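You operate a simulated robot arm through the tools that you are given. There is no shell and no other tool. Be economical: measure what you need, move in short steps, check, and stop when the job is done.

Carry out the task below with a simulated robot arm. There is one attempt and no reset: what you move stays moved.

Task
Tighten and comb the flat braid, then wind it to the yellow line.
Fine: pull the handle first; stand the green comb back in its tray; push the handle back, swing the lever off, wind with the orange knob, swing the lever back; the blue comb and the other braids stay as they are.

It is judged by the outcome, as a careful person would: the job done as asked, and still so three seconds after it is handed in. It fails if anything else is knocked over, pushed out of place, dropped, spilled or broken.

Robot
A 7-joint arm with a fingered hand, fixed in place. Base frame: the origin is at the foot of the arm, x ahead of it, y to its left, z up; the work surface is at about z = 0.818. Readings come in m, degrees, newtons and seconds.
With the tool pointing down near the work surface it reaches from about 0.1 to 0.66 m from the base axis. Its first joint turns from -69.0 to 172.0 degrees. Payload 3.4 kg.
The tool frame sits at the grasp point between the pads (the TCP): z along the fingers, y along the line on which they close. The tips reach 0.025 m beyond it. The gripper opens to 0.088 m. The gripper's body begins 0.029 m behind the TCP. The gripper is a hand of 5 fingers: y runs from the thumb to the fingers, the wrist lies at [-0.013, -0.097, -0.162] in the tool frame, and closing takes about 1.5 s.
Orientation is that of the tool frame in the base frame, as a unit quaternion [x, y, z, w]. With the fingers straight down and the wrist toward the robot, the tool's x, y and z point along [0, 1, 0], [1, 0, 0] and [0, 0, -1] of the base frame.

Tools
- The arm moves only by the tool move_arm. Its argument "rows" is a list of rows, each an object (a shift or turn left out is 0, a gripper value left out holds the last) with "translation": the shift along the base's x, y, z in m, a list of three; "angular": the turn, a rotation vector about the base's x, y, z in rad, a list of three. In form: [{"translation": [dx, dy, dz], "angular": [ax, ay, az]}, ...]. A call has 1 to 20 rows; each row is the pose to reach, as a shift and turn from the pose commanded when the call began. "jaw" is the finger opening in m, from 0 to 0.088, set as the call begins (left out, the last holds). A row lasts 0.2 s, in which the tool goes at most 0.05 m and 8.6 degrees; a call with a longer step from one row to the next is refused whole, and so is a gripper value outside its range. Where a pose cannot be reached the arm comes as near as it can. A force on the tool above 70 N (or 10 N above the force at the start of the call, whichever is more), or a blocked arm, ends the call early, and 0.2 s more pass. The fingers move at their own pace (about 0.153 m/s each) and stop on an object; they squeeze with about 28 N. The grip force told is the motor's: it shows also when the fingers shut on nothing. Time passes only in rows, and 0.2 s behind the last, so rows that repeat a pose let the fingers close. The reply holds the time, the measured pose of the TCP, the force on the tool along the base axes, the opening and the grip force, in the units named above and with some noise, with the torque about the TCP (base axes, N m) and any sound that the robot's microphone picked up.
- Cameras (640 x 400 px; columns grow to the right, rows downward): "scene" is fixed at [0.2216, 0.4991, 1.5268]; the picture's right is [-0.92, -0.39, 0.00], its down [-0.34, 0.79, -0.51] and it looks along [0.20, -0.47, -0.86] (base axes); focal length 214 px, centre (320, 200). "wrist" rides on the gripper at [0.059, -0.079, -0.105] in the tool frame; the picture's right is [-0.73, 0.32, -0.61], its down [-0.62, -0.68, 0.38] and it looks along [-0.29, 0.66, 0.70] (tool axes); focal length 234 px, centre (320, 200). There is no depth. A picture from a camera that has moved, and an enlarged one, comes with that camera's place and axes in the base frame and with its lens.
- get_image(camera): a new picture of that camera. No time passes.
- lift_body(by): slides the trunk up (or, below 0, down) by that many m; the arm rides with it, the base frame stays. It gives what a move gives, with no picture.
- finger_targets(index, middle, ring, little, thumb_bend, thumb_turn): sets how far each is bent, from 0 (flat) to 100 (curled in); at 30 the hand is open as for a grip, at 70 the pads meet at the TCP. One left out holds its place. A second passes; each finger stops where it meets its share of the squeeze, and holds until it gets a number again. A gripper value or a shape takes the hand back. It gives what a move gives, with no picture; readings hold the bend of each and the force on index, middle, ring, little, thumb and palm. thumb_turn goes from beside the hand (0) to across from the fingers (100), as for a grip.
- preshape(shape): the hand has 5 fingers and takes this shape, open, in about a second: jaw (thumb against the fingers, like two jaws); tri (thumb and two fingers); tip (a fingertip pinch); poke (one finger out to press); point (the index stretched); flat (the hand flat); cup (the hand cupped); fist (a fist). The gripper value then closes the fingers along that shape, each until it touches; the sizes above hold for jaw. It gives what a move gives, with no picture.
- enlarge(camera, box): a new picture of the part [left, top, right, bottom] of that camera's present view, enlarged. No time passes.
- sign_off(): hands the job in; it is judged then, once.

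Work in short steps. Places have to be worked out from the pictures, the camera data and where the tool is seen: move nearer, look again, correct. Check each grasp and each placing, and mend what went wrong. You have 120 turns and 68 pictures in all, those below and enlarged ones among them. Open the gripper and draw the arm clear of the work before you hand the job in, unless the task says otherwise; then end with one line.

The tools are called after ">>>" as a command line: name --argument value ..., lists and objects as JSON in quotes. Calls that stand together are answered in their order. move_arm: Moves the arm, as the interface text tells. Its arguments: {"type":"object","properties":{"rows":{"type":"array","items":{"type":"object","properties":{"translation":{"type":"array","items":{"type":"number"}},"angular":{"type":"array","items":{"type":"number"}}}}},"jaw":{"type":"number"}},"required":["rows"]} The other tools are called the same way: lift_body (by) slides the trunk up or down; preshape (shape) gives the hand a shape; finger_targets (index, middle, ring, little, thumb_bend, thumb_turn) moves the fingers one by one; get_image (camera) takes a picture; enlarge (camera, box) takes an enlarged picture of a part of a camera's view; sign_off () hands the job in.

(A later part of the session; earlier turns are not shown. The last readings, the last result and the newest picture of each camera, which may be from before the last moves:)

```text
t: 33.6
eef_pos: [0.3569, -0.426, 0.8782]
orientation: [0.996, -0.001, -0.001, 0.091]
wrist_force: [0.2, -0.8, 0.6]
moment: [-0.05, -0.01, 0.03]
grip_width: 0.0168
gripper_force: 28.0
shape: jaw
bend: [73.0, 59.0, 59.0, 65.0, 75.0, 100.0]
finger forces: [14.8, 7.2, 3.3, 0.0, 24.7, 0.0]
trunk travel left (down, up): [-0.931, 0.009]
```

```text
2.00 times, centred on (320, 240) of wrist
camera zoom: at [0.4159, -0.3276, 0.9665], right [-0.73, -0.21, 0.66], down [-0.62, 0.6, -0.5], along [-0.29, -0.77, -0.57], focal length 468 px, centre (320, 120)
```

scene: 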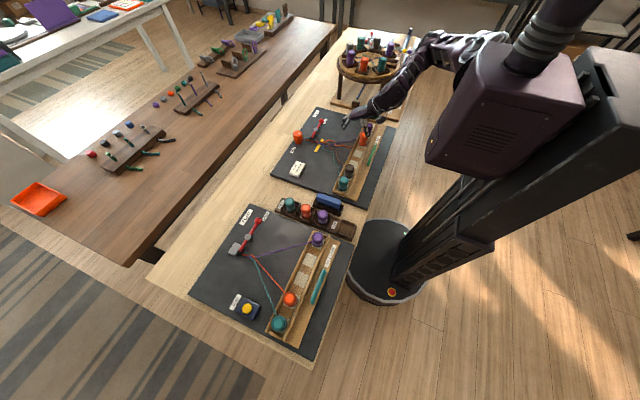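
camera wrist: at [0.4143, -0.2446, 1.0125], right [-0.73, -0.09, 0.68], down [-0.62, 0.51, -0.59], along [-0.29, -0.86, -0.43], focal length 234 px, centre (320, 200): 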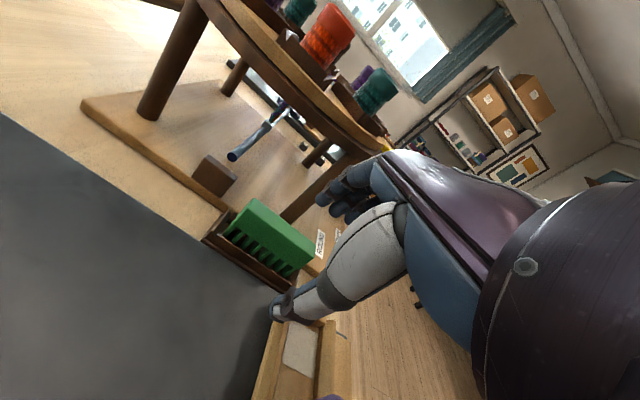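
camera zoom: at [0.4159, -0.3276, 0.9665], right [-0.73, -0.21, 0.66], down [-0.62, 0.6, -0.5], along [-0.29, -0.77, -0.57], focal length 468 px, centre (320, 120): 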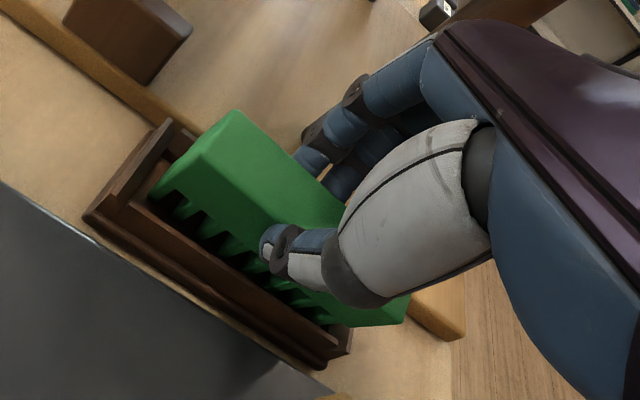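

Comb held (17 mm, 28 N). Grip pose to return to: (0.357, −0.426, 0.878), tilt −0.18. Lift out, then away from the disc.

>>> move_arm --rows '[{"translation": [0, 0, 0.012]}, {"translation": [0, 0, 0.025]}, {"translation": [0, 0.002, 0.038]}, {"translation": [0, 0.03, 0.06]}, {"translation": [0, 0.06, 0.085]}, {"translation": [0.01, 0.09, 0.11]}, {"translation": [0.01, 0.09, 0.11]}]'

>>> get_image --camera "scene"

>>> enlarge --camera "wrist" --box '[120, 100, 440, 340]'

```text
t: 35.2
eef_pos: [0.3659, -0.3332, 0.9892]
orientation: [0.996, -0.001, 0.0, 0.09]
wrist_force: [-0.1, -0.3, -1.1]
moment: [0.0, -0.02, 0.0]
grip_width: 0.0167
gripper_force: 27.4
shape: jaw
bend: [73.0, 60.0, 62.0, 65.0, 75.0, 100.0]
finger forces: [16.0, 6.3, 2.9, 0.0, 25.2, 0.0]
trunk travel left (down, up): [-0.931, 0.009]
```

```text
32 pictures are left
```

scene: 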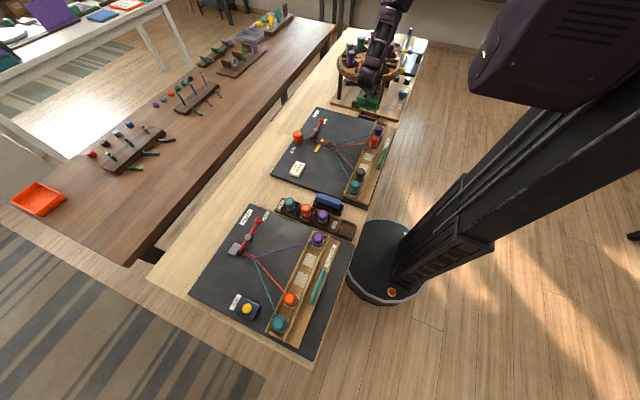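

```text
1.67 times, centred on (280, 220) of wrist
camera zoom: at [0.4241, -0.2372, 1.0769], right [-0.73, -0.21, 0.66], down [-0.62, 0.6, -0.5], along [-0.29, -0.77, -0.57], focal length 390 px, centre (387, 167)
```

zoom: 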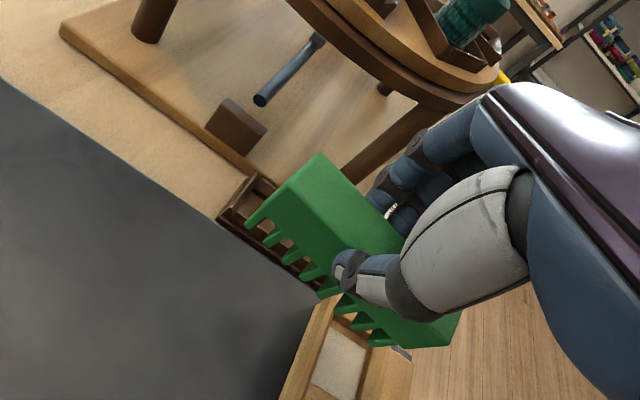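

Comb hangs level. Now turn the hand +90° about z (spine along y) while moving over the strands just in front of the braid's end, staying high.

>>> move_arm --rows '[{"angular": [0, 0, 0.143], "translation": [0.006, 0.017, 0]}, {"angular": [0, 0, 0.286], "translation": [0.012, 0.034, 0]}, {"angular": [0, 0, 0.428], "translation": [0.018, 0.051, 0]}, {"angular": [0, 0, 0.571], "translation": [0.023, 0.068, 0]}, {"angular": [0, 0, 0.714], "translation": [0.029, 0.086, 0]}, {"angular": [0, 0, 0.857], "translation": [0.035, 0.103, 0]}, {"angular": [0, 0, 1.0], "translation": [0.041, 0.12, 0]}, {"angular": [0, 0, 1.142], "translation": [0.047, 0.137, 0]}, {"angular": [0, 0, 1.285], "translation": [0.053, 0.154, 0]}, {"angular": [0, 0, 1.428], "translation": [0.058, 0.171, 0]}, {"angular": [0, 0, 1.571], "translation": [0.064, 0.188, 0]}, {"angular": [0, 0, 1.571], "translation": [0.064, 0.188, 0]}]'

>>> enlarge --camera "wrist" --box '[120, 100, 440, 340]'

>>> enlarge --camera "scene" --box '[270, 90, 390, 180]'

```text
t: 37.8
eef_pos: [0.4729, -0.0633, 1.0304]
orientation: [0.716, 0.694, 0.036, 0.064]
wrist_force: [-1.0, -0.8, -0.1]
moment: [0.03, 0.01, 0.01]
grip_width: 0.0167
gripper_force: 28.0
shape: jaw
bend: [73.0, 60.0, 62.0, 65.0, 75.0, 100.0]
finger forces: [16.2, 6.3, 2.8, 0.1, 25.3, 0.1]
out of reach, approached as far as the arm can: row 3, 4, 5, 6, 7, 8, 9, 10, 11, 12
trunk travel left (down, up): [-0.931, 0.009]
```

```text
1.67 times, centred on (280, 220) of wrist
camera zoom: at [0.3815, 0.0016, 1.1204], right [0.21, -0.71, 0.67], down [-0.64, -0.62, -0.45], along [0.74, -0.34, -0.58], focal length 390 px, centre (387, 167)
```

zoom: 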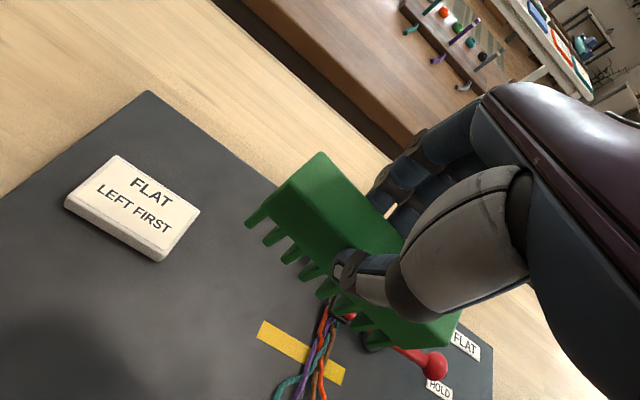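

```text
4.44 times, centred on (330, 135) of scene
camera zoom: at [0.2216, 0.4991, 1.5268], right [-0.92, -0.39, 0.0], down [-0.34, 0.79, -0.51], along [0.2, -0.47, -0.86], focal length 953 px, centre (276, 489)
```

zoom: 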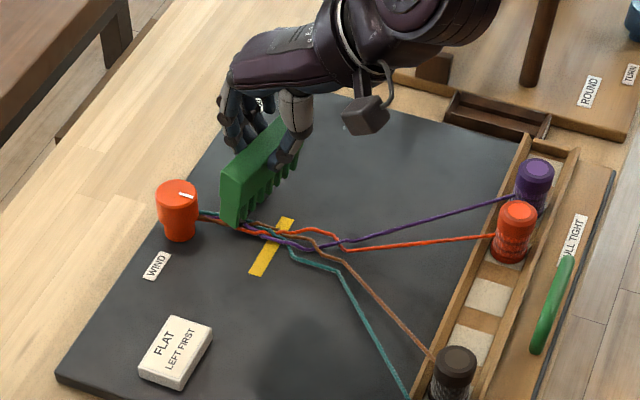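

The arm stopped off-target at (0.473,−0.063,1.03). I try moving again from here to the wanted point.

>>> move_arm --rows '[{"translation": [-0.01, -0.02, 0]}, {"translation": [-0.02, -0.04, 0]}, {"translation": [-0.035, -0.06, 0]}, {"translation": [-0.043, -0.08, -0.01]}, {"translation": [-0.043, -0.08, -0.02]}, {"translation": [-0.043, -0.08, -0.02]}]'

```text
t: 39.2
eef_pos: [0.465, -0.0977, 1.0469]
orientation: [0.723, 0.688, 0.018, 0.063]
wrist_force: [0.5, -0.2, -0.5]
moment: [-0.01, 0.01, 0.0]
grip_width: 0.0168
gripper_force: 27.7
shape: jaw
bend: [73.0, 60.0, 62.0, 65.0, 75.0, 100.0]
finger forces: [16.2, 6.1, 2.8, 0.1, 25.3, 0.0]
out of reach, approached as far as the arm can: row 1, 2, 3, 4, 5, 6
trunk travel left (down, up): [-0.931, 0.009]
```

Likely a joint limit with the trunk this high. I lower the trunk 8 cm (comb stays well above everything) and retry.

>>> lift_body --by -0.08

>>> move_arm --rows '[{"translation": [-0.01, -0.015, 0.01]}, {"translation": [-0.02, -0.03, 0.02]}, {"translation": [-0.03, -0.04, 0.02]}, {"translation": [-0.035, -0.047, 0.02]}, {"translation": [-0.035, -0.047, 0.02]}]'

```text
t: 40.4
eef_pos: [0.4657, -0.0964, 0.9671]
orientation: [0.723, 0.687, 0.019, 0.062]
wrist_force: [0.7, -0.3, -0.7]
moment: [0.01, 0.03, 0.02]
grip_width: 0.0167
gripper_force: 28.3
shape: jaw
bend: [73.0, 60.0, 62.0, 65.0, 75.0, 100.0]
finger forces: [16.2, 6.1, 2.9, 0.0, 25.3, 0.0]
trunk travel left (down, up): [-0.851, 0.089]
```

```text
t: 41.5
eef_pos: [0.4457, -0.1217, 1.0028]
orientation: [0.726, 0.685, 0.011, 0.062]
wrist_force: [0.2, 0.5, -0.5]
moment: [-0.01, 0.0, 0.0]
grip_width: 0.0169
gripper_force: 27.8
shape: jaw
bend: [73.0, 60.0, 62.0, 65.0, 75.0, 100.0]
finger forces: [16.3, 6.1, 2.9, 0.0, 25.3, 0.0]
out of reach, approached as far as the arm can: row 1, 2, 3, 4, 5
trunk travel left (down, up): [-0.851, 0.089]
```

Closer. Lower the trunk another 7 cm.

>>> lift_body --by -0.07

>>> move_arm --rows '[{"translation": [-0.008, -0.01, 0.01]}, {"translation": [-0.018, -0.02, 0.01]}, {"translation": [-0.018, -0.022, 0.01]}]'

>>> enlarge --camera "wrist" --box '[120, 100, 440, 340]'

>>> enlarge --camera "scene" --box '[270, 90, 390, 180]'

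```text
t: 42.6
eef_pos: [0.4461, -0.1226, 0.9317]
orientation: [0.726, 0.685, 0.011, 0.062]
wrist_force: [0.1, -0.3, -0.5]
moment: [-0.02, 0.05, 0.01]
grip_width: 0.0166
gripper_force: 28.2
shape: jaw
bend: [73.0, 60.0, 62.0, 65.0, 75.0, 100.0]
finger forces: [16.2, 6.1, 2.8, 0.0, 25.3, 0.0]
trunk travel left (down, up): [-0.781, 0.159]
```

```text
t: 43.4
eef_pos: [0.4336, -0.1328, 0.9512]
orientation: [0.727, 0.684, 0.008, 0.059]
wrist_force: [0.3, 0.0, -0.4]
moment: [-0.02, 0.0, -0.02]
grip_width: 0.0166
gripper_force: 27.5
shape: jaw
bend: [73.0, 60.0, 62.0, 65.0, 75.0, 100.0]
finger forces: [16.4, 6.1, 2.9, 0.0, 25.2, 0.0]
out of reach, approached as far as the arm can: row 2, 3
trunk travel left (down, up): [-0.781, 0.159]
```

```text
1.67 times, centred on (280, 220) of wrist
camera zoom: at [0.3489, -0.0623, 1.0425], right [0.22, -0.69, 0.69], down [-0.68, -0.61, -0.4], along [0.7, -0.38, -0.61], focal length 390 px, centre (387, 167)
```

zoom: 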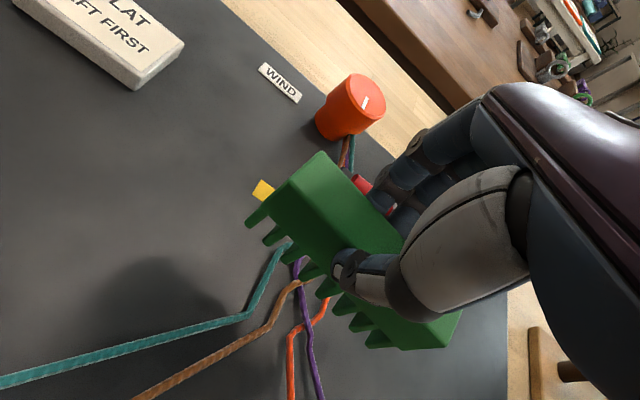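

```text
4.44 times, centred on (330, 135) of scene
camera zoom: at [0.2216, 0.4991, 1.5268], right [-0.92, -0.39, 0.0], down [-0.34, 0.79, -0.51], along [0.2, -0.47, -0.86], focal length 953 px, centre (276, 489)
```

zoom: 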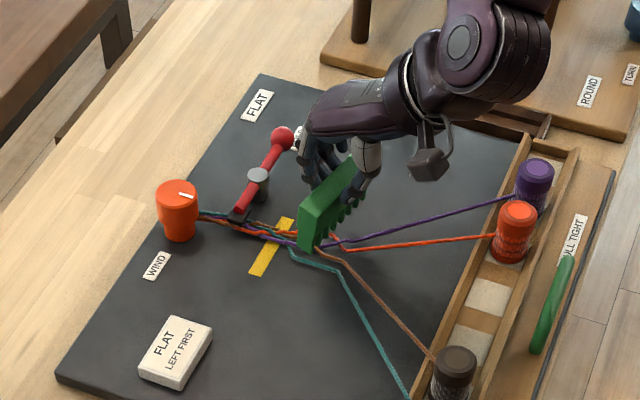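

Strand crossings begin near x≈0.433, y≈−0.16; before that strands fan out. I lower the trunk to its original height (comb teeth still above the strands) and go to (0.412,−0.155).

>>> lift_body --by -0.035

>>> move_arm --rows '[{"translation": [-0.006, -0.006, 0.005]}, {"translation": [-0.012, -0.014, 0.005]}, {"translation": [-0.02, -0.022, 0.005]}, {"translation": [-0.02, -0.022, 0.0]}]'

>>> enlarge --camera "wrist" --box '[120, 100, 440, 340]'

```text
t: 44.2
eef_pos: [0.4337, -0.1346, 0.9164]
orientation: [0.727, 0.684, 0.008, 0.06]
wrist_force: [-0.3, 0.0, -1.0]
moment: [-0.01, 0.02, 0.04]
grip_width: 0.0166
gripper_force: 27.4
shape: jaw
bend: [73.0, 60.0, 62.0, 65.0, 75.0, 100.0]
finger forces: [16.3, 6.1, 2.9, 0.0, 25.3, 0.1]
trunk travel left (down, up): [-0.746, 0.194]
```

```text
t: 45.2
eef_pos: [0.4214, -0.1435, 0.9297]
orientation: [0.729, 0.682, 0.005, 0.06]
wrist_force: [0.2, -0.1, -0.6]
moment: [0.01, 0.03, 0.0]
grip_width: 0.0165
gripper_force: 28.2
shape: jaw
bend: [73.0, 60.0, 62.0, 65.0, 75.0, 100.0]
finger forces: [16.3, 6.1, 2.9, 0.0, 25.3, 0.0]
out of reach, approached as far as the arm can: row 2, 3, 4
trunk travel left (down, up): [-0.746, 0.194]
```

```text
1.67 times, centred on (280, 220) of wrist
camera zoom: at [0.3375, -0.0708, 1.0211], right [0.22, -0.69, 0.69], down [-0.68, -0.61, -0.4], along [0.7, -0.38, -0.61], focal length 390 px, centre (387, 167)
```

zoom: 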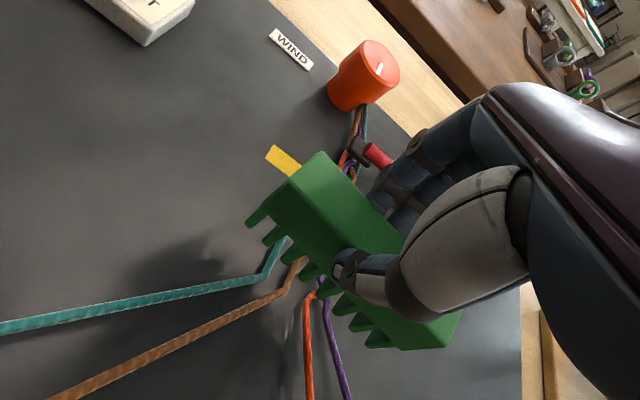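

Progress with each lowering; lower the trunk 4 cm more (teeth would be at ~0.84, so I first keep to 3 cm) and close the remaining gap.

>>> lift_body --by -0.03

>>> move_arm --rows '[{"translation": [-0.005, -0.006, 0.008]}, {"translation": [-0.009, -0.012, 0.012]}, {"translation": [-0.009, -0.012, 0.012]}]'

>>> lift_body --by -0.03

>>> move_arm --rows '[{"translation": [-0.004, -0.004, 0.005]}, {"translation": [-0.004, -0.006, 0.005]}, {"translation": [-0.004, -0.006, 0.005]}]'

>>> enlarge --camera "wrist" --box '[120, 100, 440, 340]'

```text
t: 46.0
eef_pos: [0.4218, -0.1433, 0.8996]
orientation: [0.728, 0.683, 0.005, 0.059]
wrist_force: [-0.3, -0.2, -0.8]
moment: [-0.01, 0.02, -0.03]
grip_width: 0.0166
gripper_force: 27.7
shape: jaw
bend: [73.0, 60.0, 62.0, 65.0, 75.0, 100.0]
finger forces: [16.3, 6.1, 2.8, 0.0, 25.4, 0.0]
trunk travel left (down, up): [-0.716, 0.224]
```

```text
t: 46.8
eef_pos: [0.4118, -0.1539, 0.913]
orientation: [0.728, 0.683, 0.003, 0.059]
wrist_force: [1.1, 0.1, -0.2]
moment: [0.03, -0.01, -0.03]
grip_width: 0.0169
gripper_force: 27.7
shape: jaw
bend: [73.0, 60.0, 62.0, 65.0, 75.0, 100.0]
finger forces: [16.4, 6.1, 2.8, 0.0, 25.3, 0.0]
trunk travel left (down, up): [-0.716, 0.224]
```

```text
t: 47.5
eef_pos: [0.412, -0.1527, 0.8859]
orientation: [0.729, 0.682, 0.006, 0.062]
wrist_force: [2.2, -4.7, 26.1]
moment: [-0.11, -0.19, 0.02]
grip_width: 0.0194
gripper_force: 27.6
shape: jaw
bend: [73.0, 59.0, 61.0, 65.0, 77.0, 100.0]
finger forces: [19.9, 9.5, 4.8, 0.1, 28.3, 0.0]
trunk travel left (down, up): [-0.686, 0.254]
```

```text
t: 48.3
eef_pos: [0.408, -0.1597, 0.8883]
orientation: [0.729, 0.682, 0.001, 0.059]
wrist_force: [-0.1, 0.2, -0.1]
moment: [0.05, 0.03, 0.0]
grip_width: 0.0185
gripper_force: 28.3
shape: jaw
bend: [73.0, 60.0, 64.0, 65.0, 77.0, 99.0]
finger forces: [16.9, 6.3, 2.9, 0.0, 26.4, 0.0]
trunk travel left (down, up): [-0.686, 0.254]
```

```text
1.67 times, centred on (280, 220) of wrist
camera zoom: at [0.3251, -0.0867, 0.9808], right [0.22, -0.69, 0.69], down [-0.69, -0.61, -0.39], along [0.69, -0.39, -0.61], focal length 390 px, centre (387, 167)
```

zoom: 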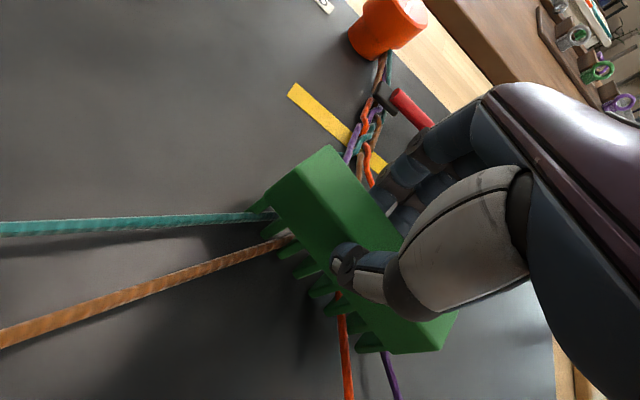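

Teeth are down among the strands (touching board at z≈0.886). Now a slow stroke toward the clamp (+x), with y drifting to the braid axis.

>>> move_arm --rows '[{"translation": [0.006, 0.001, 0]}, {"translation": [0.012, 0.002, 0]}, {"translation": [0.018, 0.004, 0]}, {"translation": [0.024, 0.005, 0]}, {"translation": [0.03, 0.006, 0]}, {"translation": [0.036, 0.007, 0]}, {"translation": [0.042, 0.008, 0]}, {"translation": [0.048, 0.009, 0]}, {"translation": [0.054, 0.01, 0]}, {"translation": [0.06, 0.011, 0]}, {"translation": [0.06, 0.011, 0]}]'

>>> enlarge --camera "wrist" --box '[120, 100, 440, 340]'

>>> enlarge --camera "scene" --box '[270, 90, 390, 180]'

```text
t: 50.7
eef_pos: [0.4671, -0.1471, 0.8898]
orientation: [0.728, 0.683, 0.004, 0.059]
wrist_force: [-10.9, 1.0, 1.2]
moment: [0.1, 0.4, -0.02]
grip_width: 0.0179
gripper_force: 27.7
shape: jaw
bend: [73.0, 61.0, 67.0, 65.0, 77.0, 98.0]
finger forces: [15.8, 4.9, 1.7, 0.0, 32.5, 0.0]
trunk travel left (down, up): [-0.686, 0.254]
```

```text
1.67 times, centred on (280, 220) of wrist
camera zoom: at [0.3832, -0.0745, 0.9806], right [0.22, -0.69, 0.69], down [-0.69, -0.61, -0.39], along [0.69, -0.39, -0.61], focal length 390 px, centre (387, 167)
```

zoom: 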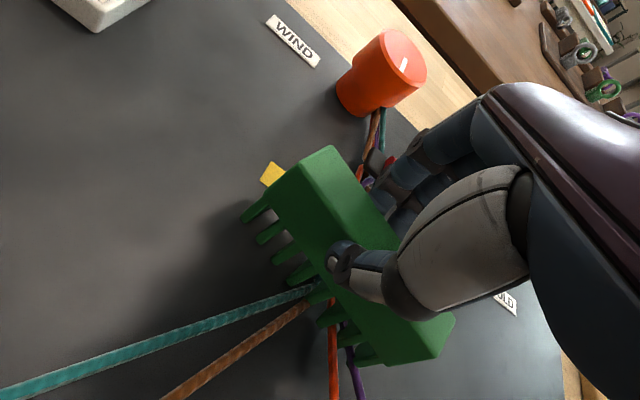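

```text
4.44 times, centred on (330, 135) of scene
camera zoom: at [0.2216, 0.4991, 1.5268], right [-0.92, -0.39, 0.0], down [-0.34, 0.79, -0.51], along [0.2, -0.47, -0.86], focal length 953 px, centre (276, 489)
```

zoom: 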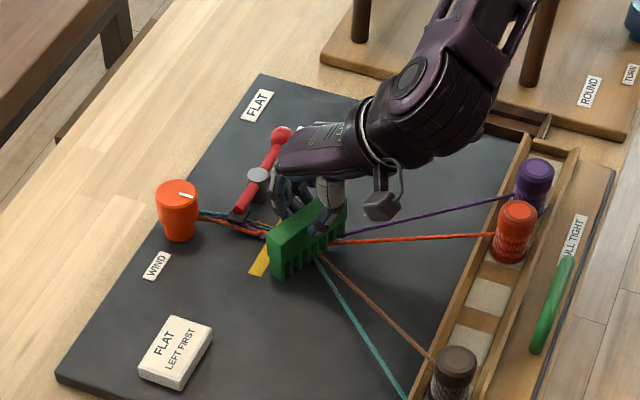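

Strands now run straight into the comb and resistance is −11 N: the crossings are packing. Push a little further in small steps.

>>> move_arm --rows '[{"translation": [0.004, 0.001, 0]}, {"translation": [0.008, 0.001, 0]}, {"translation": [0.012, 0.002, 0]}, {"translation": [0.012, 0.002, 0]}]'

>>> enlarge --camera "scene" --box '[280, 105, 360, 165]'

```text
t: 51.7
eef_pos: [0.4806, -0.1456, 0.889]
orientation: [0.729, 0.682, 0.003, 0.059]
wrist_force: [-0.2, 0.5, -0.1]
moment: [0.04, 0.0, 0.02]
grip_width: 0.0178
gripper_force: 28.0
shape: jaw
bend: [73.0, 61.0, 67.0, 65.0, 77.0, 97.0]
finger forces: [18.4, 6.3, 2.1, 0.0, 26.9, 0.0]
trunk travel left (down, up): [-0.686, 0.254]
```

```text
6.67 times, centred on (320, 135) of scene
camera zoom: at [0.2216, 0.4991, 1.5268], right [-0.92, -0.39, 0.0], down [-0.34, 0.79, -0.51], along [0.2, -0.47, -0.86], focal length 1430 px, centre (320, 633)
```

zoom: 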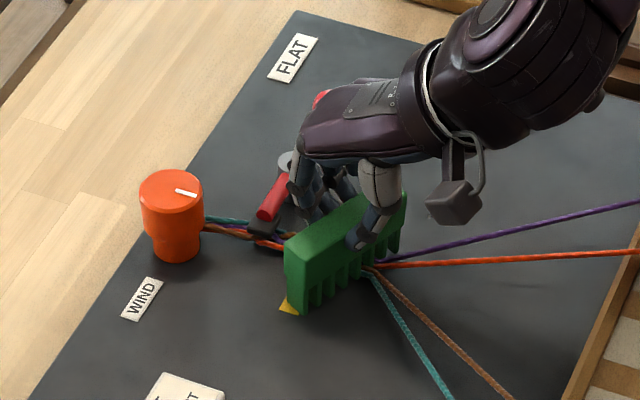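

Force fell to zero—the packing gave its full stroke; fingers are close to the lever. Lift the comb straight up and inspect the braid.

>>> move_arm --rows '[{"translation": [-0.001, 0, 0.015]}, {"translation": [-0.002, 0, 0.03]}, {"translation": [-0.01, 0, 0.05]}, {"translation": [-0.03, -0.01, 0.08]}, {"translation": [-0.03, -0.01, 0.08]}]'

>>> enlarge --camera "scene" --box '[280, 105, 360, 165]'

```text
t: 52.9
eef_pos: [0.4519, -0.1553, 0.9699]
orientation: [0.729, 0.682, 0.002, 0.059]
wrist_force: [-0.4, -1.2, -0.8]
moment: [0.0, 0.02, 0.02]
grip_width: 0.018
gripper_force: 27.7
shape: jaw
bend: [73.0, 61.0, 67.0, 65.0, 77.0, 97.0]
finger forces: [18.2, 6.3, 2.0, 0.1, 26.6, 0.0]
trunk travel left (down, up): [-0.686, 0.254]
```

```text
6.67 times, centred on (320, 135) of scene
camera zoom: at [0.2216, 0.4991, 1.5268], right [-0.92, -0.39, 0.0], down [-0.34, 0.79, -0.51], along [0.2, -0.47, -0.86], focal length 1430 px, centre (320, 633)
```

zoom: 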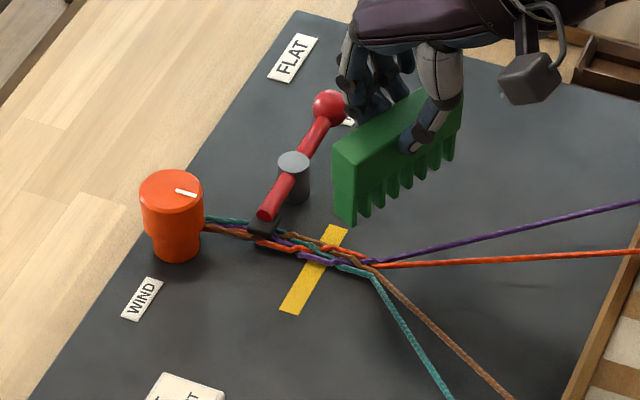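

The braid is packed and its end lies just short of the yellow line. Now return the comb: raise the trunk, then rotate back −90° toward the comb tray.

>>> lift_body --by 0.2

>>> move_arm --rows '[{"angular": [-0.001, -0.012, -0.136], "translation": [-0.008, -0.016, -0.014]}, {"angular": [-0.003, -0.024, -0.272], "translation": [-0.016, -0.032, -0.027]}, {"angular": [-0.004, -0.036, -0.408], "translation": [-0.023, -0.049, -0.041]}, {"angular": [-0.005, -0.048, -0.544], "translation": [-0.031, -0.065, -0.055]}, {"angular": [-0.007, -0.06, -0.68], "translation": [-0.039, -0.081, -0.068]}, {"angular": [-0.008, -0.071, -0.815], "translation": [-0.047, -0.097, -0.082]}, {"angular": [-0.01, -0.083, -0.951], "translation": [-0.055, -0.113, -0.095]}, {"angular": [-0.011, -0.095, -1.087], "translation": [-0.063, -0.129, -0.109]}, {"angular": [-0.012, -0.107, -1.223], "translation": [-0.07, -0.146, -0.123]}, {"angular": [-0.014, -0.119, -1.359], "translation": [-0.078, -0.162, -0.136]}, {"angular": [-0.015, -0.131, -1.495], "translation": [-0.086, -0.178, -0.15]}, {"angular": [-0.015, -0.131, -1.495], "translation": [-0.086, -0.178, -0.15]}]'

>>> enlarge --camera "wrist" --box '[120, 100, 440, 340]'

```text
t: 55.1
eef_pos: [0.4501, -0.1554, 1.1697]
orientation: [0.729, 0.682, 0.003, 0.06]
wrist_force: [-1.0, 0.1, -0.2]
moment: [-0.02, -0.03, -0.02]
grip_width: 0.0177
gripper_force: 27.7
shape: jaw
bend: [73.0, 61.0, 67.0, 65.0, 77.0, 97.0]
finger forces: [18.2, 6.4, 2.0, 0.0, 26.6, 0.0]
trunk travel left (down, up): [-0.886, 0.054]
```

```text
t: 57.7
eef_pos: [0.3893, -0.3416, 0.9997]
orientation: [0.996, -0.001, 0.0, 0.089]
wrist_force: [-0.3, 0.7, -0.7]
moment: [0.04, 0.02, -0.03]
grip_width: 0.0176
gripper_force: 28.0
shape: jaw
bend: [73.0, 61.0, 67.0, 65.0, 77.0, 97.0]
finger forces: [18.1, 6.2, 2.0, 0.0, 26.3, 0.0]
out of reach, approached as far as the arm can: row 4, 5, 6, 7, 8, 9, 10, 11, 12
trunk travel left (down, up): [-0.886, 0.054]
```

```text
1.67 times, centred on (280, 220) of wrist
camera zoom: at [0.448, -0.2458, 1.0872], right [-0.73, -0.21, 0.65], down [-0.62, 0.6, -0.5], along [-0.29, -0.77, -0.57], focal length 390 px, centre (387, 167)
```

zoom: 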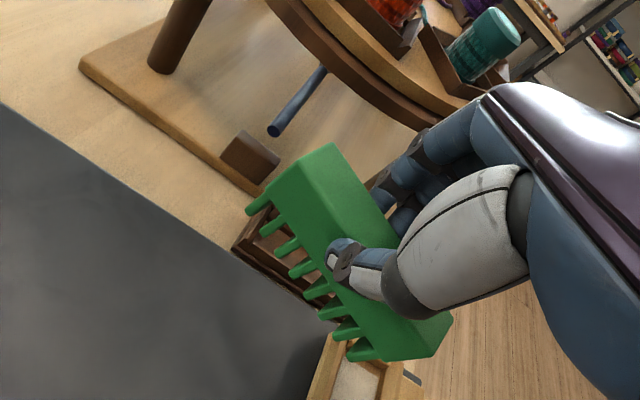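

The comb turned ~6° in the grip (−x end low). I raise the trunk to the earlier height, level the comb with a +0.11 rad turn about y, and approach above the tray.

>>> lift_body --by 0.045

>>> move_arm --rows '[{"angular": [0, 0.05, 0], "translation": [-0.01, 0, -0.01]}, {"angular": [0, 0.11, 0], "translation": [-0.025, 0, -0.03]}, {"angular": [0, 0.11, 0], "translation": [-0.032, -0.01, -0.05]}, {"angular": [0, 0.11, 0], "translation": [-0.032, -0.03, -0.07]}, {"angular": [0, 0.11, 0], "translation": [-0.032, -0.05, -0.09]}, {"angular": [0, 0.11, 0], "translation": [-0.032, -0.05, -0.09]}]'

>>> enlarge --camera "wrist" --box '[120, 100, 440, 340]'

>>> enlarge --camera "scene" --box '[340, 70, 420, 130]'

```text
t: 58.6
eef_pos: [0.3897, -0.3433, 1.044]
orientation: [0.996, 0.0, 0.0, 0.089]
wrist_force: [0.9, 0.5, 0.2]
moment: [-0.02, 0.0, -0.03]
grip_width: 0.0178
gripper_force: 27.7
shape: jaw
bend: [73.0, 61.0, 67.0, 65.0, 77.0, 97.0]
finger forces: [18.1, 6.3, 2.0, 0.0, 26.5, 0.0]
trunk travel left (down, up): [-0.931, 0.009]
```

```text
t: 60.0
eef_pos: [0.3584, -0.3926, 0.9545]
orientation: [0.995, 0.005, -0.054, 0.089]
wrist_force: [-0.2, -0.1, -0.7]
moment: [0.04, -0.02, -0.05]
grip_width: 0.0177
gripper_force: 28.5
shape: jaw
bend: [73.0, 61.0, 67.0, 65.0, 77.0, 97.0]
finger forces: [17.9, 6.3, 1.9, 0.0, 26.4, 0.1]
trunk travel left (down, up): [-0.931, 0.009]
```

```text
1.67 times, centred on (280, 220) of wrist
camera zoom: at [0.4259, -0.2957, 1.0359], right [-0.65, -0.21, 0.73], down [-0.67, 0.6, -0.43], along [-0.35, -0.77, -0.53], focal length 390 px, centre (387, 167)
```

zoom: 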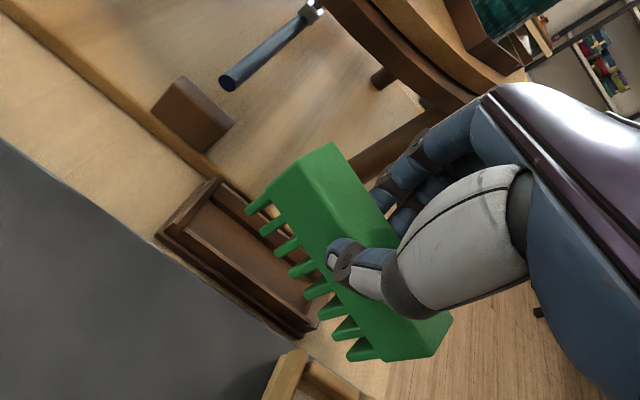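

```text
6.67 times, centred on (380, 100) of scene
camera zoom: at [0.2216, 0.4991, 1.5268], right [-0.92, -0.39, 0.0], down [-0.34, 0.79, -0.51], along [0.2, -0.47, -0.86], focal length 1430 px, centre (-80, 867)
```

zoom: 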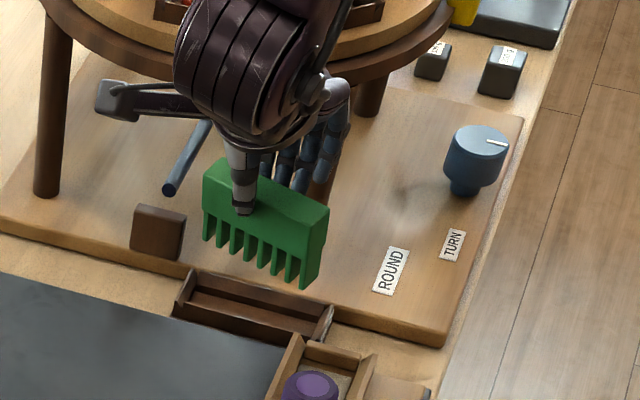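

The comb is still low at its −x end (≈12° by the scene view). Turn another +0.2 rad about y and recheck.

>>> move_arm --rows '[{"angular": [0, 0.1, 0]}, {"angular": [0, 0.2, 0]}, {"angular": [0, 0.2, 0]}]'

>>> enlarge --camera "scene" --box '[340, 70, 420, 130]'

```text
t: 60.8
eef_pos: [0.3573, -0.3924, 0.9542]
orientation: [0.984, 0.015, -0.154, 0.087]
wrist_force: [0.5, 0.7, 0.2]
moment: [-0.01, -0.01, -0.01]
grip_width: 0.018
gripper_force: 27.3
shape: jaw
bend: [73.0, 61.0, 67.0, 65.0, 77.0, 97.0]
finger forces: [18.0, 6.3, 2.1, 0.1, 26.4, 0.0]
trunk travel left (down, up): [-0.931, 0.009]
```

```text
6.67 times, centred on (380, 100) of scene
camera zoom: at [0.2216, 0.4991, 1.5268], right [-0.92, -0.39, 0.0], down [-0.34, 0.79, -0.51], along [0.2, -0.47, -0.86], focal length 1430 px, centre (-80, 867)
```

zoom: 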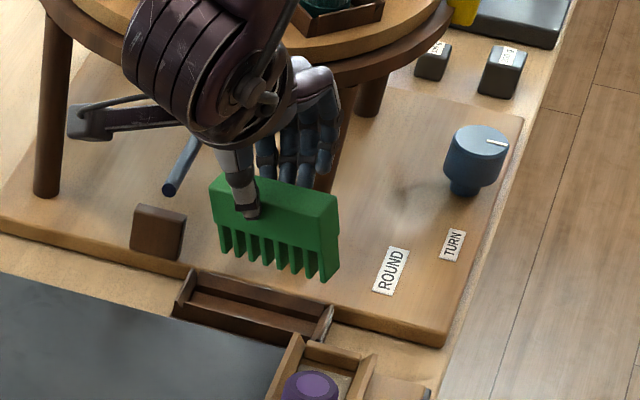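

Slope now matches the tray, but the side-edge lean is ambiguous; I check it from the wrist camera.

>>> enlarge --camera "wrist" --box '[180, 140, 420, 320]'

```text
2.22 times, centred on (300, 230) of wrist
camera zoom: at [0.4401, -0.2957, 1.02], right [-0.49, -0.21, 0.85], down [-0.75, 0.6, -0.28], along [-0.45, -0.77, -0.45], focal length 520 px, centre (364, 133)
```

zoom: 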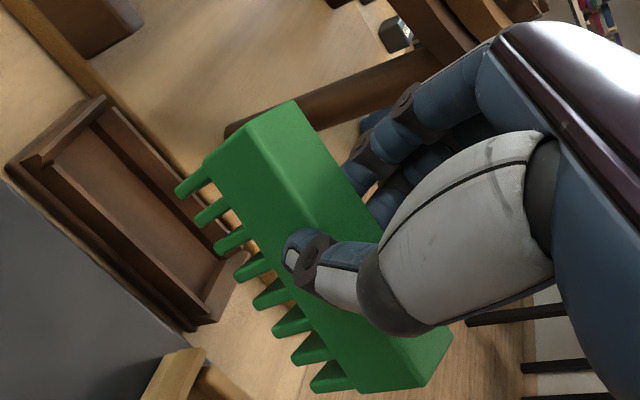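

By both views the comb is now about level (within ~3°). I move it to just above the tray and look closely.

>>> move_arm --rows '[{"translation": [0, -0.01, -0.015]}, {"translation": [0, -0.02, -0.03]}, {"translation": [0, -0.033, -0.044]}, {"translation": [0, -0.033, -0.044]}]'

>>> enlarge --camera "scene" --box '[352, 84, 392, 114]'

>>> enlarge --camera "wrist" --box '[180, 140, 420, 320]'

```text
t: 61.8
eef_pos: [0.3571, -0.4254, 0.9102]
orientation: [0.984, 0.014, -0.153, 0.088]
wrist_force: [-0.1, 0.0, 0.7]
moment: [0.01, 0.0, 0.01]
grip_width: 0.0179
gripper_force: 28.1
shape: jaw
bend: [73.0, 61.0, 67.0, 65.0, 77.0, 97.0]
finger forces: [18.1, 6.3, 2.0, 0.1, 26.4, 0.0]
trunk travel left (down, up): [-0.931, 0.009]
```

```text
13.33 times, centred on (372, 99) of scene
camera zoom: at [0.2216, 0.4991, 1.5268], right [-0.92, -0.39, 0.0], down [-0.34, 0.79, -0.51], along [0.2, -0.47, -0.86], focal length 2860 px, centre (-373, 1547)
```

zoom: 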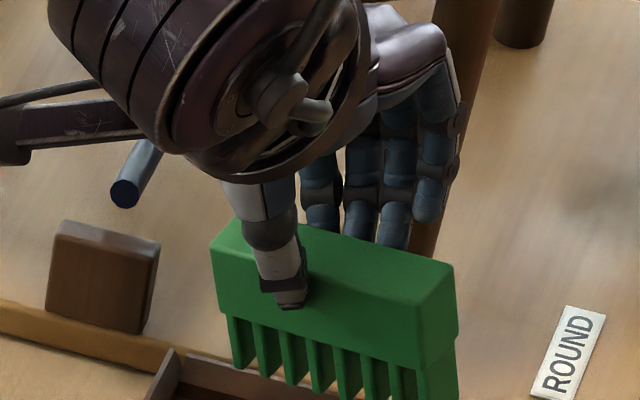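

```text
2.22 times, centred on (300, 230) of wrist
camera zoom: at [0.4403, -0.3281, 0.9777], right [-0.49, -0.21, 0.84], down [-0.75, 0.6, -0.28], along [-0.45, -0.77, -0.45], focal length 520 px, centre (364, 133)
```

zoom: 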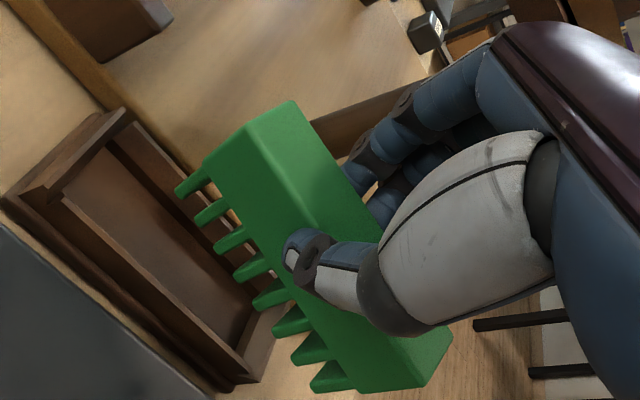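

Comparing comb corners in the hand frame before/after, the slip was ≈0.2 rad, so I've overcorrected slightly; take back 0.07, nudge +3 mm x, and lower in steps watching force.

>>> move_arm --rows '[{"angular": [0, -0.07, 0], "translation": [0.003, 0, 0]}, {"angular": [0, -0.07, 0], "translation": [0.003, -0.001, -0.008]}, {"angular": [0, -0.07, 0], "translation": [0.003, -0.001, -0.016]}, {"angular": [0, -0.07, 0], "translation": [0.003, -0.001, -0.024]}, {"angular": [0, -0.07, 0], "translation": [0.003, -0.001, -0.024]}]'

>>> move_arm --rows '[{"translation": [0, 0, -0.003]}, {"translation": [0, 0, -0.003]}]'

```text
t: 63.0
eef_pos: [0.3619, -0.426, 0.8883]
orientation: [0.989, 0.01, -0.117, 0.091]
wrist_force: [1.1, 1.6, 19.3]
moment: [-0.16, 0.0, 0.07]
grip_width: 0.0179
gripper_force: 28.1
shape: jaw
bend: [73.0, 61.0, 67.0, 65.0, 77.0, 97.0]
finger forces: [20.1, 7.5, 2.6, 0.1, 27.4, 0.0]
trunk travel left (down, up): [-0.931, 0.009]
```

```text
t: 63.6
eef_pos: [0.3601, -0.4242, 0.8864]
orientation: [0.989, 0.01, -0.117, 0.091]
wrist_force: [7.5, -0.9, 36.0]
moment: [-0.37, -0.06, 0.21]
grip_width: 0.02
gripper_force: 27.4
shape: jaw
bend: [73.0, 59.0, 66.0, 65.0, 79.0, 97.0]
finger forces: [21.6, 9.3, 3.9, 0.0, 28.6, 0.0]
trunk travel left (down, up): [-0.931, 0.009]
```

Contact came ~1 cm too early (teeth probably on a tray wall). Raise a little and look.

>>> move_arm --rows '[{"translation": [0, 0, 0.006]}, {"translation": [0, 0, 0.01]}, {"translation": [0, 0, 0.01]}]'

>>> enlarge --camera "scene" --box '[352, 90, 392, 120]'

```text
t: 64.4
eef_pos: [0.3599, -0.426, 0.8917]
orientation: [0.989, 0.011, -0.12, 0.086]
wrist_force: [-0.4, -0.1, 0.6]
moment: [0.0, 0.0, 0.01]
grip_width: 0.0185
gripper_force: 27.8
shape: jaw
bend: [73.0, 60.0, 67.0, 65.0, 79.0, 97.0]
finger forces: [17.4, 6.4, 2.4, 0.0, 26.5, 0.0]
trunk travel left (down, up): [-0.931, 0.009]
```

```text
13.33 times, centred on (372, 105) of scene
camera zoom: at [0.2216, 0.4991, 1.5268], right [-0.92, -0.39, 0.0], down [-0.34, 0.79, -0.51], along [0.2, -0.47, -0.86], focal length 2860 px, centre (-373, 1467)
```

zoom: 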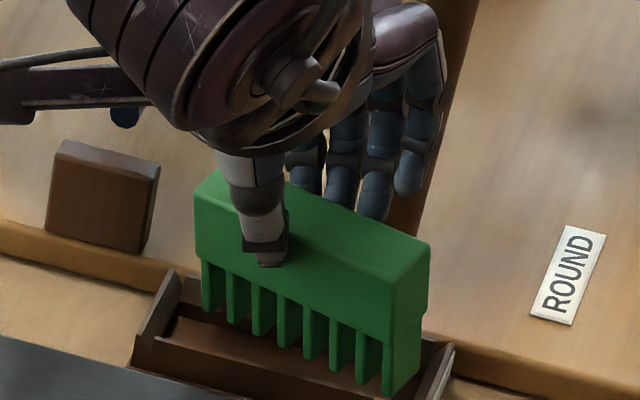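

Clear now: the −x end of the comb is low (teeth line slope 0.4 vs tray 0.2). Raise, turn +0.2 about y, and look again.

>>> move_arm --rows '[{"translation": [0, 0, 0.012]}, {"angular": [0, 0.1, 0], "translation": [0, 0, 0.012]}, {"angular": [0, 0.2, 0], "translation": [0, 0, 0.012]}, {"angular": [0, 0.2, 0], "translation": [0, 0, 0.012]}]'

>>> enlarge --camera "scene" --box '[352, 90, 392, 120]'

```text
t: 65.4
eef_pos: [0.3599, -0.4256, 0.9053]
orientation: [0.972, 0.019, -0.218, 0.085]
wrist_force: [-1.1, -0.4, 0.4]
moment: [-0.01, -0.01, 0.01]
grip_width: 0.0185
gripper_force: 28.0
shape: jaw
bend: [73.0, 60.0, 67.0, 65.0, 79.0, 97.0]
finger forces: [17.5, 6.2, 2.5, 0.1, 26.2, 0.0]
trunk travel left (down, up): [-0.931, 0.009]
```

```text
13.33 times, centred on (372, 105) of scene
camera zoom: at [0.2216, 0.4991, 1.5268], right [-0.92, -0.39, 0.0], down [-0.34, 0.79, -0.51], along [0.2, -0.47, -0.86], focal length 2860 px, centre (-373, 1467)
```

zoom: 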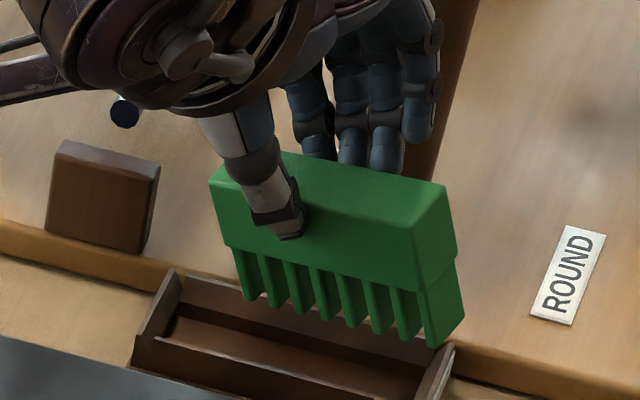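

Slope and lean together (and the ring finger's changed bend) indicate the comb also yawed in the grip, −x end toward +y. I correct with +0.2 about z and −0.15 about y and check both views.

>>> move_arm --rows '[{"angular": [0, -0.07, 0.1]}, {"angular": [0, -0.15, 0.2]}, {"angular": [0, -0.15, 0.2]}]'

>>> enlarge --camera "scene" --box '[352, 90, 392, 120]'

```text
t: 66.2
eef_pos: [0.3607, -0.4268, 0.9051]
orientation: [0.979, 0.11, -0.134, 0.11]
wrist_force: [0.2, 1.3, -0.8]
moment: [0.03, -0.01, -0.03]
grip_width: 0.0186
gripper_force: 27.8
shape: jaw
bend: [73.0, 60.0, 67.0, 65.0, 79.0, 97.0]
finger forces: [17.4, 6.2, 2.4, 0.0, 26.1, 0.1]
trunk travel left (down, up): [-0.931, 0.009]
```

```text
13.33 times, centred on (372, 105) of scene
camera zoom: at [0.2216, 0.4991, 1.5268], right [-0.92, -0.39, 0.0], down [-0.34, 0.79, -0.51], along [0.2, -0.47, -0.86], focal length 2860 px, centre (-373, 1467)
```

zoom: 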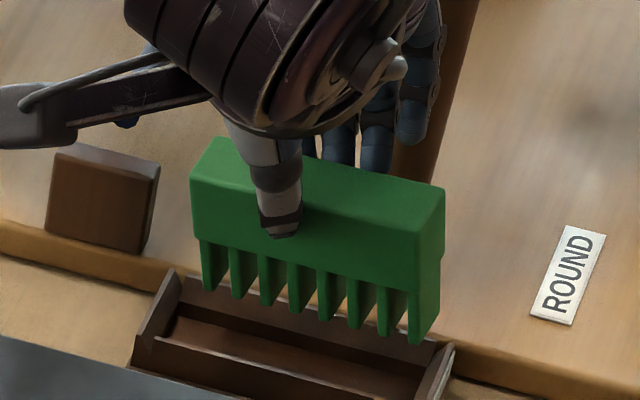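

Now the comb is parallel to the tray. Comparing tips with the tray opening, I shift +6 mm in y and descend in steps.

>>> move_arm --rows '[{"translation": [0.001, 0.006, 0]}, {"translation": [0.001, 0.006, -0.008]}, {"translation": [0.001, 0.006, -0.016]}, {"translation": [0.001, 0.006, -0.02]}, {"translation": [0.001, 0.006, -0.02]}]'

>>> move_arm --rows '[{"translation": [0, 0, -0.003]}, {"translation": [0, 0, -0.003]}]'

```text
t: 67.4
eef_pos: [0.3611, -0.42, 0.8838]
orientation: [0.979, 0.109, -0.135, 0.109]
wrist_force: [0.5, -0.4, 0.1]
moment: [-0.01, -0.01, 0.01]
grip_width: 0.0184
gripper_force: 27.4
shape: jaw
bend: [73.0, 60.0, 67.0, 65.0, 79.0, 97.0]
finger forces: [17.3, 6.2, 2.5, 0.0, 26.1, 0.0]
trunk travel left (down, up): [-0.931, 0.009]
```

```text
t: 68.0
eef_pos: [0.3608, -0.4225, 0.8823]
orientation: [0.979, 0.109, -0.134, 0.109]
wrist_force: [-0.8, -1.2, 7.5]
moment: [-0.16, 0.09, 0.06]
grip_width: 0.0184
gripper_force: 28.1
shape: jaw
bend: [73.0, 60.0, 71.0, 65.0, 79.0, 97.0]
finger forces: [17.7, 7.4, 3.9, 0.0, 26.1, 0.1]
trunk travel left (down, up): [-0.931, 0.009]
```

Light contact (7.5 N) lower than before. Check that the teeth are inside the tray.

>>> enlarge --camera "scene" --box '[352, 90, 392, 120]'

```text
13.33 times, centred on (372, 105) of scene
camera zoom: at [0.2216, 0.4991, 1.5268], right [-0.92, -0.39, 0.0], down [-0.34, 0.79, -0.51], along [0.2, -0.47, -0.86], focal length 2860 px, centre (-373, 1467)
```

zoom: 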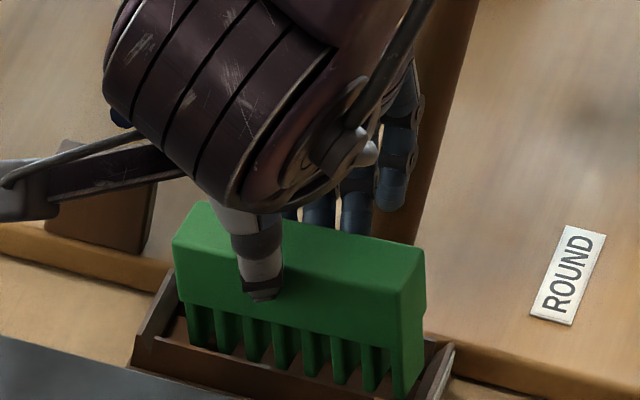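

The comb is seated inside the tray at its original height. Press 1 mm more, open, and rise straight up, then away.

>>> move_arm --rows '[{"translation": [0, 0, -0.001]}, {"translation": [0, 0, -0.001]}]'

>>> move_arm --rows '[{}, {}, {}, {}, {}]' --jaw 0.055

>>> move_arm --rows '[{"translation": [0, 0, 0.015]}, {"translation": [0, 0.0, 0.03]}, {"translation": [0, 0.002, 0.042]}, {"translation": [0, 0.03, 0.06]}, {"translation": [0, 0.065, 0.09]}, {"translation": [0, 0.09, 0.13]}, {"translation": [0, 0.09, 0.13]}]'

>>> enlarge --camera "scene" --box '[270, 80, 410, 180]'

```text
t: 68.6
eef_pos: [0.3595, -0.4187, 0.8811]
orientation: [0.979, 0.11, -0.133, 0.11]
wrist_force: [-1.3, -0.8, 14.0]
moment: [-0.24, 0.1, 0.06]
grip_width: 0.0186
gripper_force: 28.0
shape: jaw
bend: [73.0, 60.0, 66.0, 65.0, 79.0, 97.0]
finger forces: [18.7, 8.6, 4.0, 0.0, 26.1, 0.0]
trunk travel left (down, up): [-0.931, 0.009]
```

```text
t: 69.8
eef_pos: [0.3627, -0.4205, 0.8791]
orientation: [0.979, 0.109, -0.134, 0.11]
wrist_force: [0.1, -0.4, -0.3]
moment: [-0.01, 0.0, 0.02]
grip_width: 0.0548
gripper_force: 0.0
shape: jaw
bend: [28.0, 40.0, 36.0, 37.0, 63.0, 100.0]
finger forces: [0.1, 0.1, 0.0, 0.0, 0.0, 0.1]
trunk travel left (down, up): [-0.931, 0.009]
```

```text
t: 71.4
eef_pos: [0.3626, -0.3325, 1.0034]
orientation: [0.979, 0.109, -0.134, 0.106]
wrist_force: [0.2, 0.2, -0.2]
moment: [0.0, -0.03, 0.0]
grip_width: 0.0547
gripper_force: 0.1
shape: jaw
bend: [28.0, 40.0, 36.0, 36.0, 63.0, 100.0]
finger forces: [0.0, 0.0, 0.0, 0.1, 0.1, 0.0]
out of reach, approached as far as the arm can: row 6, 7
trunk travel left (down, up): [-0.931, 0.009]
```

```text
4.00 times, centred on (340, 130) of scene
camera zoom: at [0.2216, 0.4991, 1.5268], right [-0.92, -0.39, 0.0], down [-0.34, 0.79, -0.51], along [0.2, -0.47, -0.86], focal length 858 px, centre (240, 480)
```

zoom: 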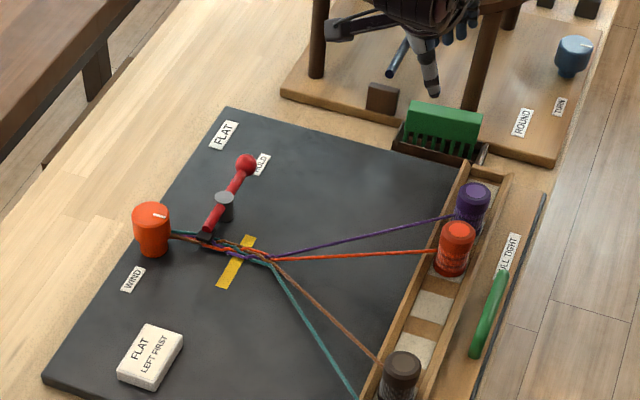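

Comb stands back in its tray, braid packed. Next push the handle back: reverse the earlier rotation to the handle pose (45° turn plus tilt), high above.

>>> move_arm --rows '[{"angular": [0.06, 0.028, 0.115], "translation": [-0.007, 0.01, 0.006]}, {"angular": [0.121, 0.055, 0.231], "translation": [-0.015, 0.02, 0.012]}, {"angular": [0.181, 0.083, 0.346], "translation": [-0.022, 0.03, 0.018]}, {"angular": [0.241, 0.11, 0.461], "translation": [-0.03, 0.04, 0.024]}, {"angular": [0.301, 0.138, 0.577], "translation": [-0.037, 0.049, 0.027]}, {"angular": [0.362, 0.165, 0.692], "translation": [-0.045, 0.059, 0.027]}, {"angular": [0.422, 0.193, 0.807], "translation": [-0.052, 0.069, 0.027]}, {"angular": [0.482, 0.22, 0.923], "translation": [-0.06, 0.079, 0.027]}, {"angular": [0.542, 0.248, 1.038], "translation": [-0.067, 0.089, 0.027]}, {"angular": [0.603, 0.275, 1.153], "translation": [-0.074, 0.099, 0.027]}, {"angular": [0.663, 0.303, 1.268], "translation": [-0.082, 0.109, 0.027]}, {"angular": [0.723, 0.33, 1.384], "translation": [-0.089, 0.119, 0.027]}, {"angular": [0.783, 0.358, 1.499], "translation": [-0.097, 0.128, 0.027]}, {"angular": [0.844, 0.385, 1.614], "translation": [-0.104, 0.138, 0.027]}, {"angular": [0.904, 0.413, 1.73], "translation": [-0.112, 0.148, 0.027]}, {"angular": [0.964, 0.44, 1.845], "translation": [-0.119, 0.158, 0.027]}, {"angular": [0.964, 0.44, 1.845], "translation": [-0.119, 0.158, 0.027]}]'

```text
t: 75.0
eef_pos: [0.2449, -0.1764, 1.034]
orientation: [0.41, 0.869, -0.115, -0.253]
wrist_force: [-0.3, -0.1, -0.1]
moment: [0.02, 0.01, -0.02]
grip_width: 0.055
gripper_force: 0.2
shape: jaw
bend: [28.0, 40.0, 36.0, 36.0, 63.0, 100.0]
finger forces: [0.0, 0.0, 0.1, 0.1, 0.0, 0.0]
trunk travel left (down, up): [-0.931, 0.009]
```

Reached. Descend along the reverse of the earlier exit path, straddling the bar (x≈0.213), in steps.

>>> move_arm --rows '[{"translation": [-0.008, 0.009, -0.03]}, {"translation": [-0.012, 0.015, -0.058]}, {"translation": [-0.02, 0.019, -0.098]}, {"translation": [-0.026, 0.019, -0.128]}, {"translation": [-0.032, 0.019, -0.15]}, {"translation": [-0.032, 0.019, -0.155]}, {"translation": [-0.032, 0.019, -0.155]}]'

>>> enlarge --camera "wrist" --box '[180, 140, 420, 340]'

```text
t: 76.6
eef_pos: [0.2144, -0.1553, 0.877]
orientation: [0.41, 0.868, -0.116, -0.253]
wrist_force: [3.8, -4.6, 6.4]
moment: [-0.05, -0.28, -0.16]
grip_width: 0.0544
gripper_force: 0.0
shape: jaw
bend: [28.0, 40.0, 37.0, 36.0, 63.0, 100.0]
finger forces: [5.0, 0.0, 3.4, 1.7, 0.0, 0.0]
trunk travel left (down, up): [-0.931, 0.009]
```

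```text
2.00 times, centred on (300, 240) of wrist
camera zoom: at [0.1877, -0.1611, 1.0176], right [0.92, -0.36, 0.13], down [-0.32, -0.91, -0.26], along [0.21, 0.2, -0.96], focal length 468 px, centre (360, 120)
```

zoom: 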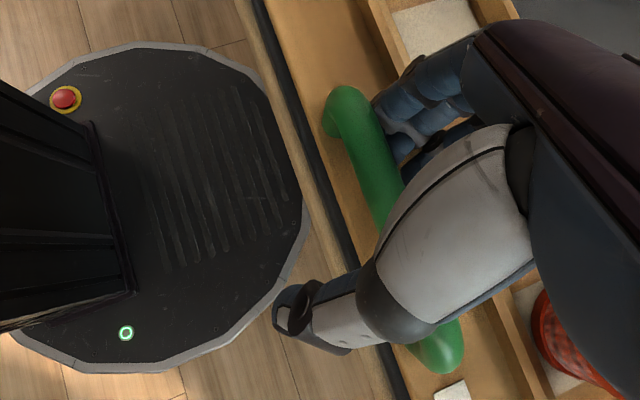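

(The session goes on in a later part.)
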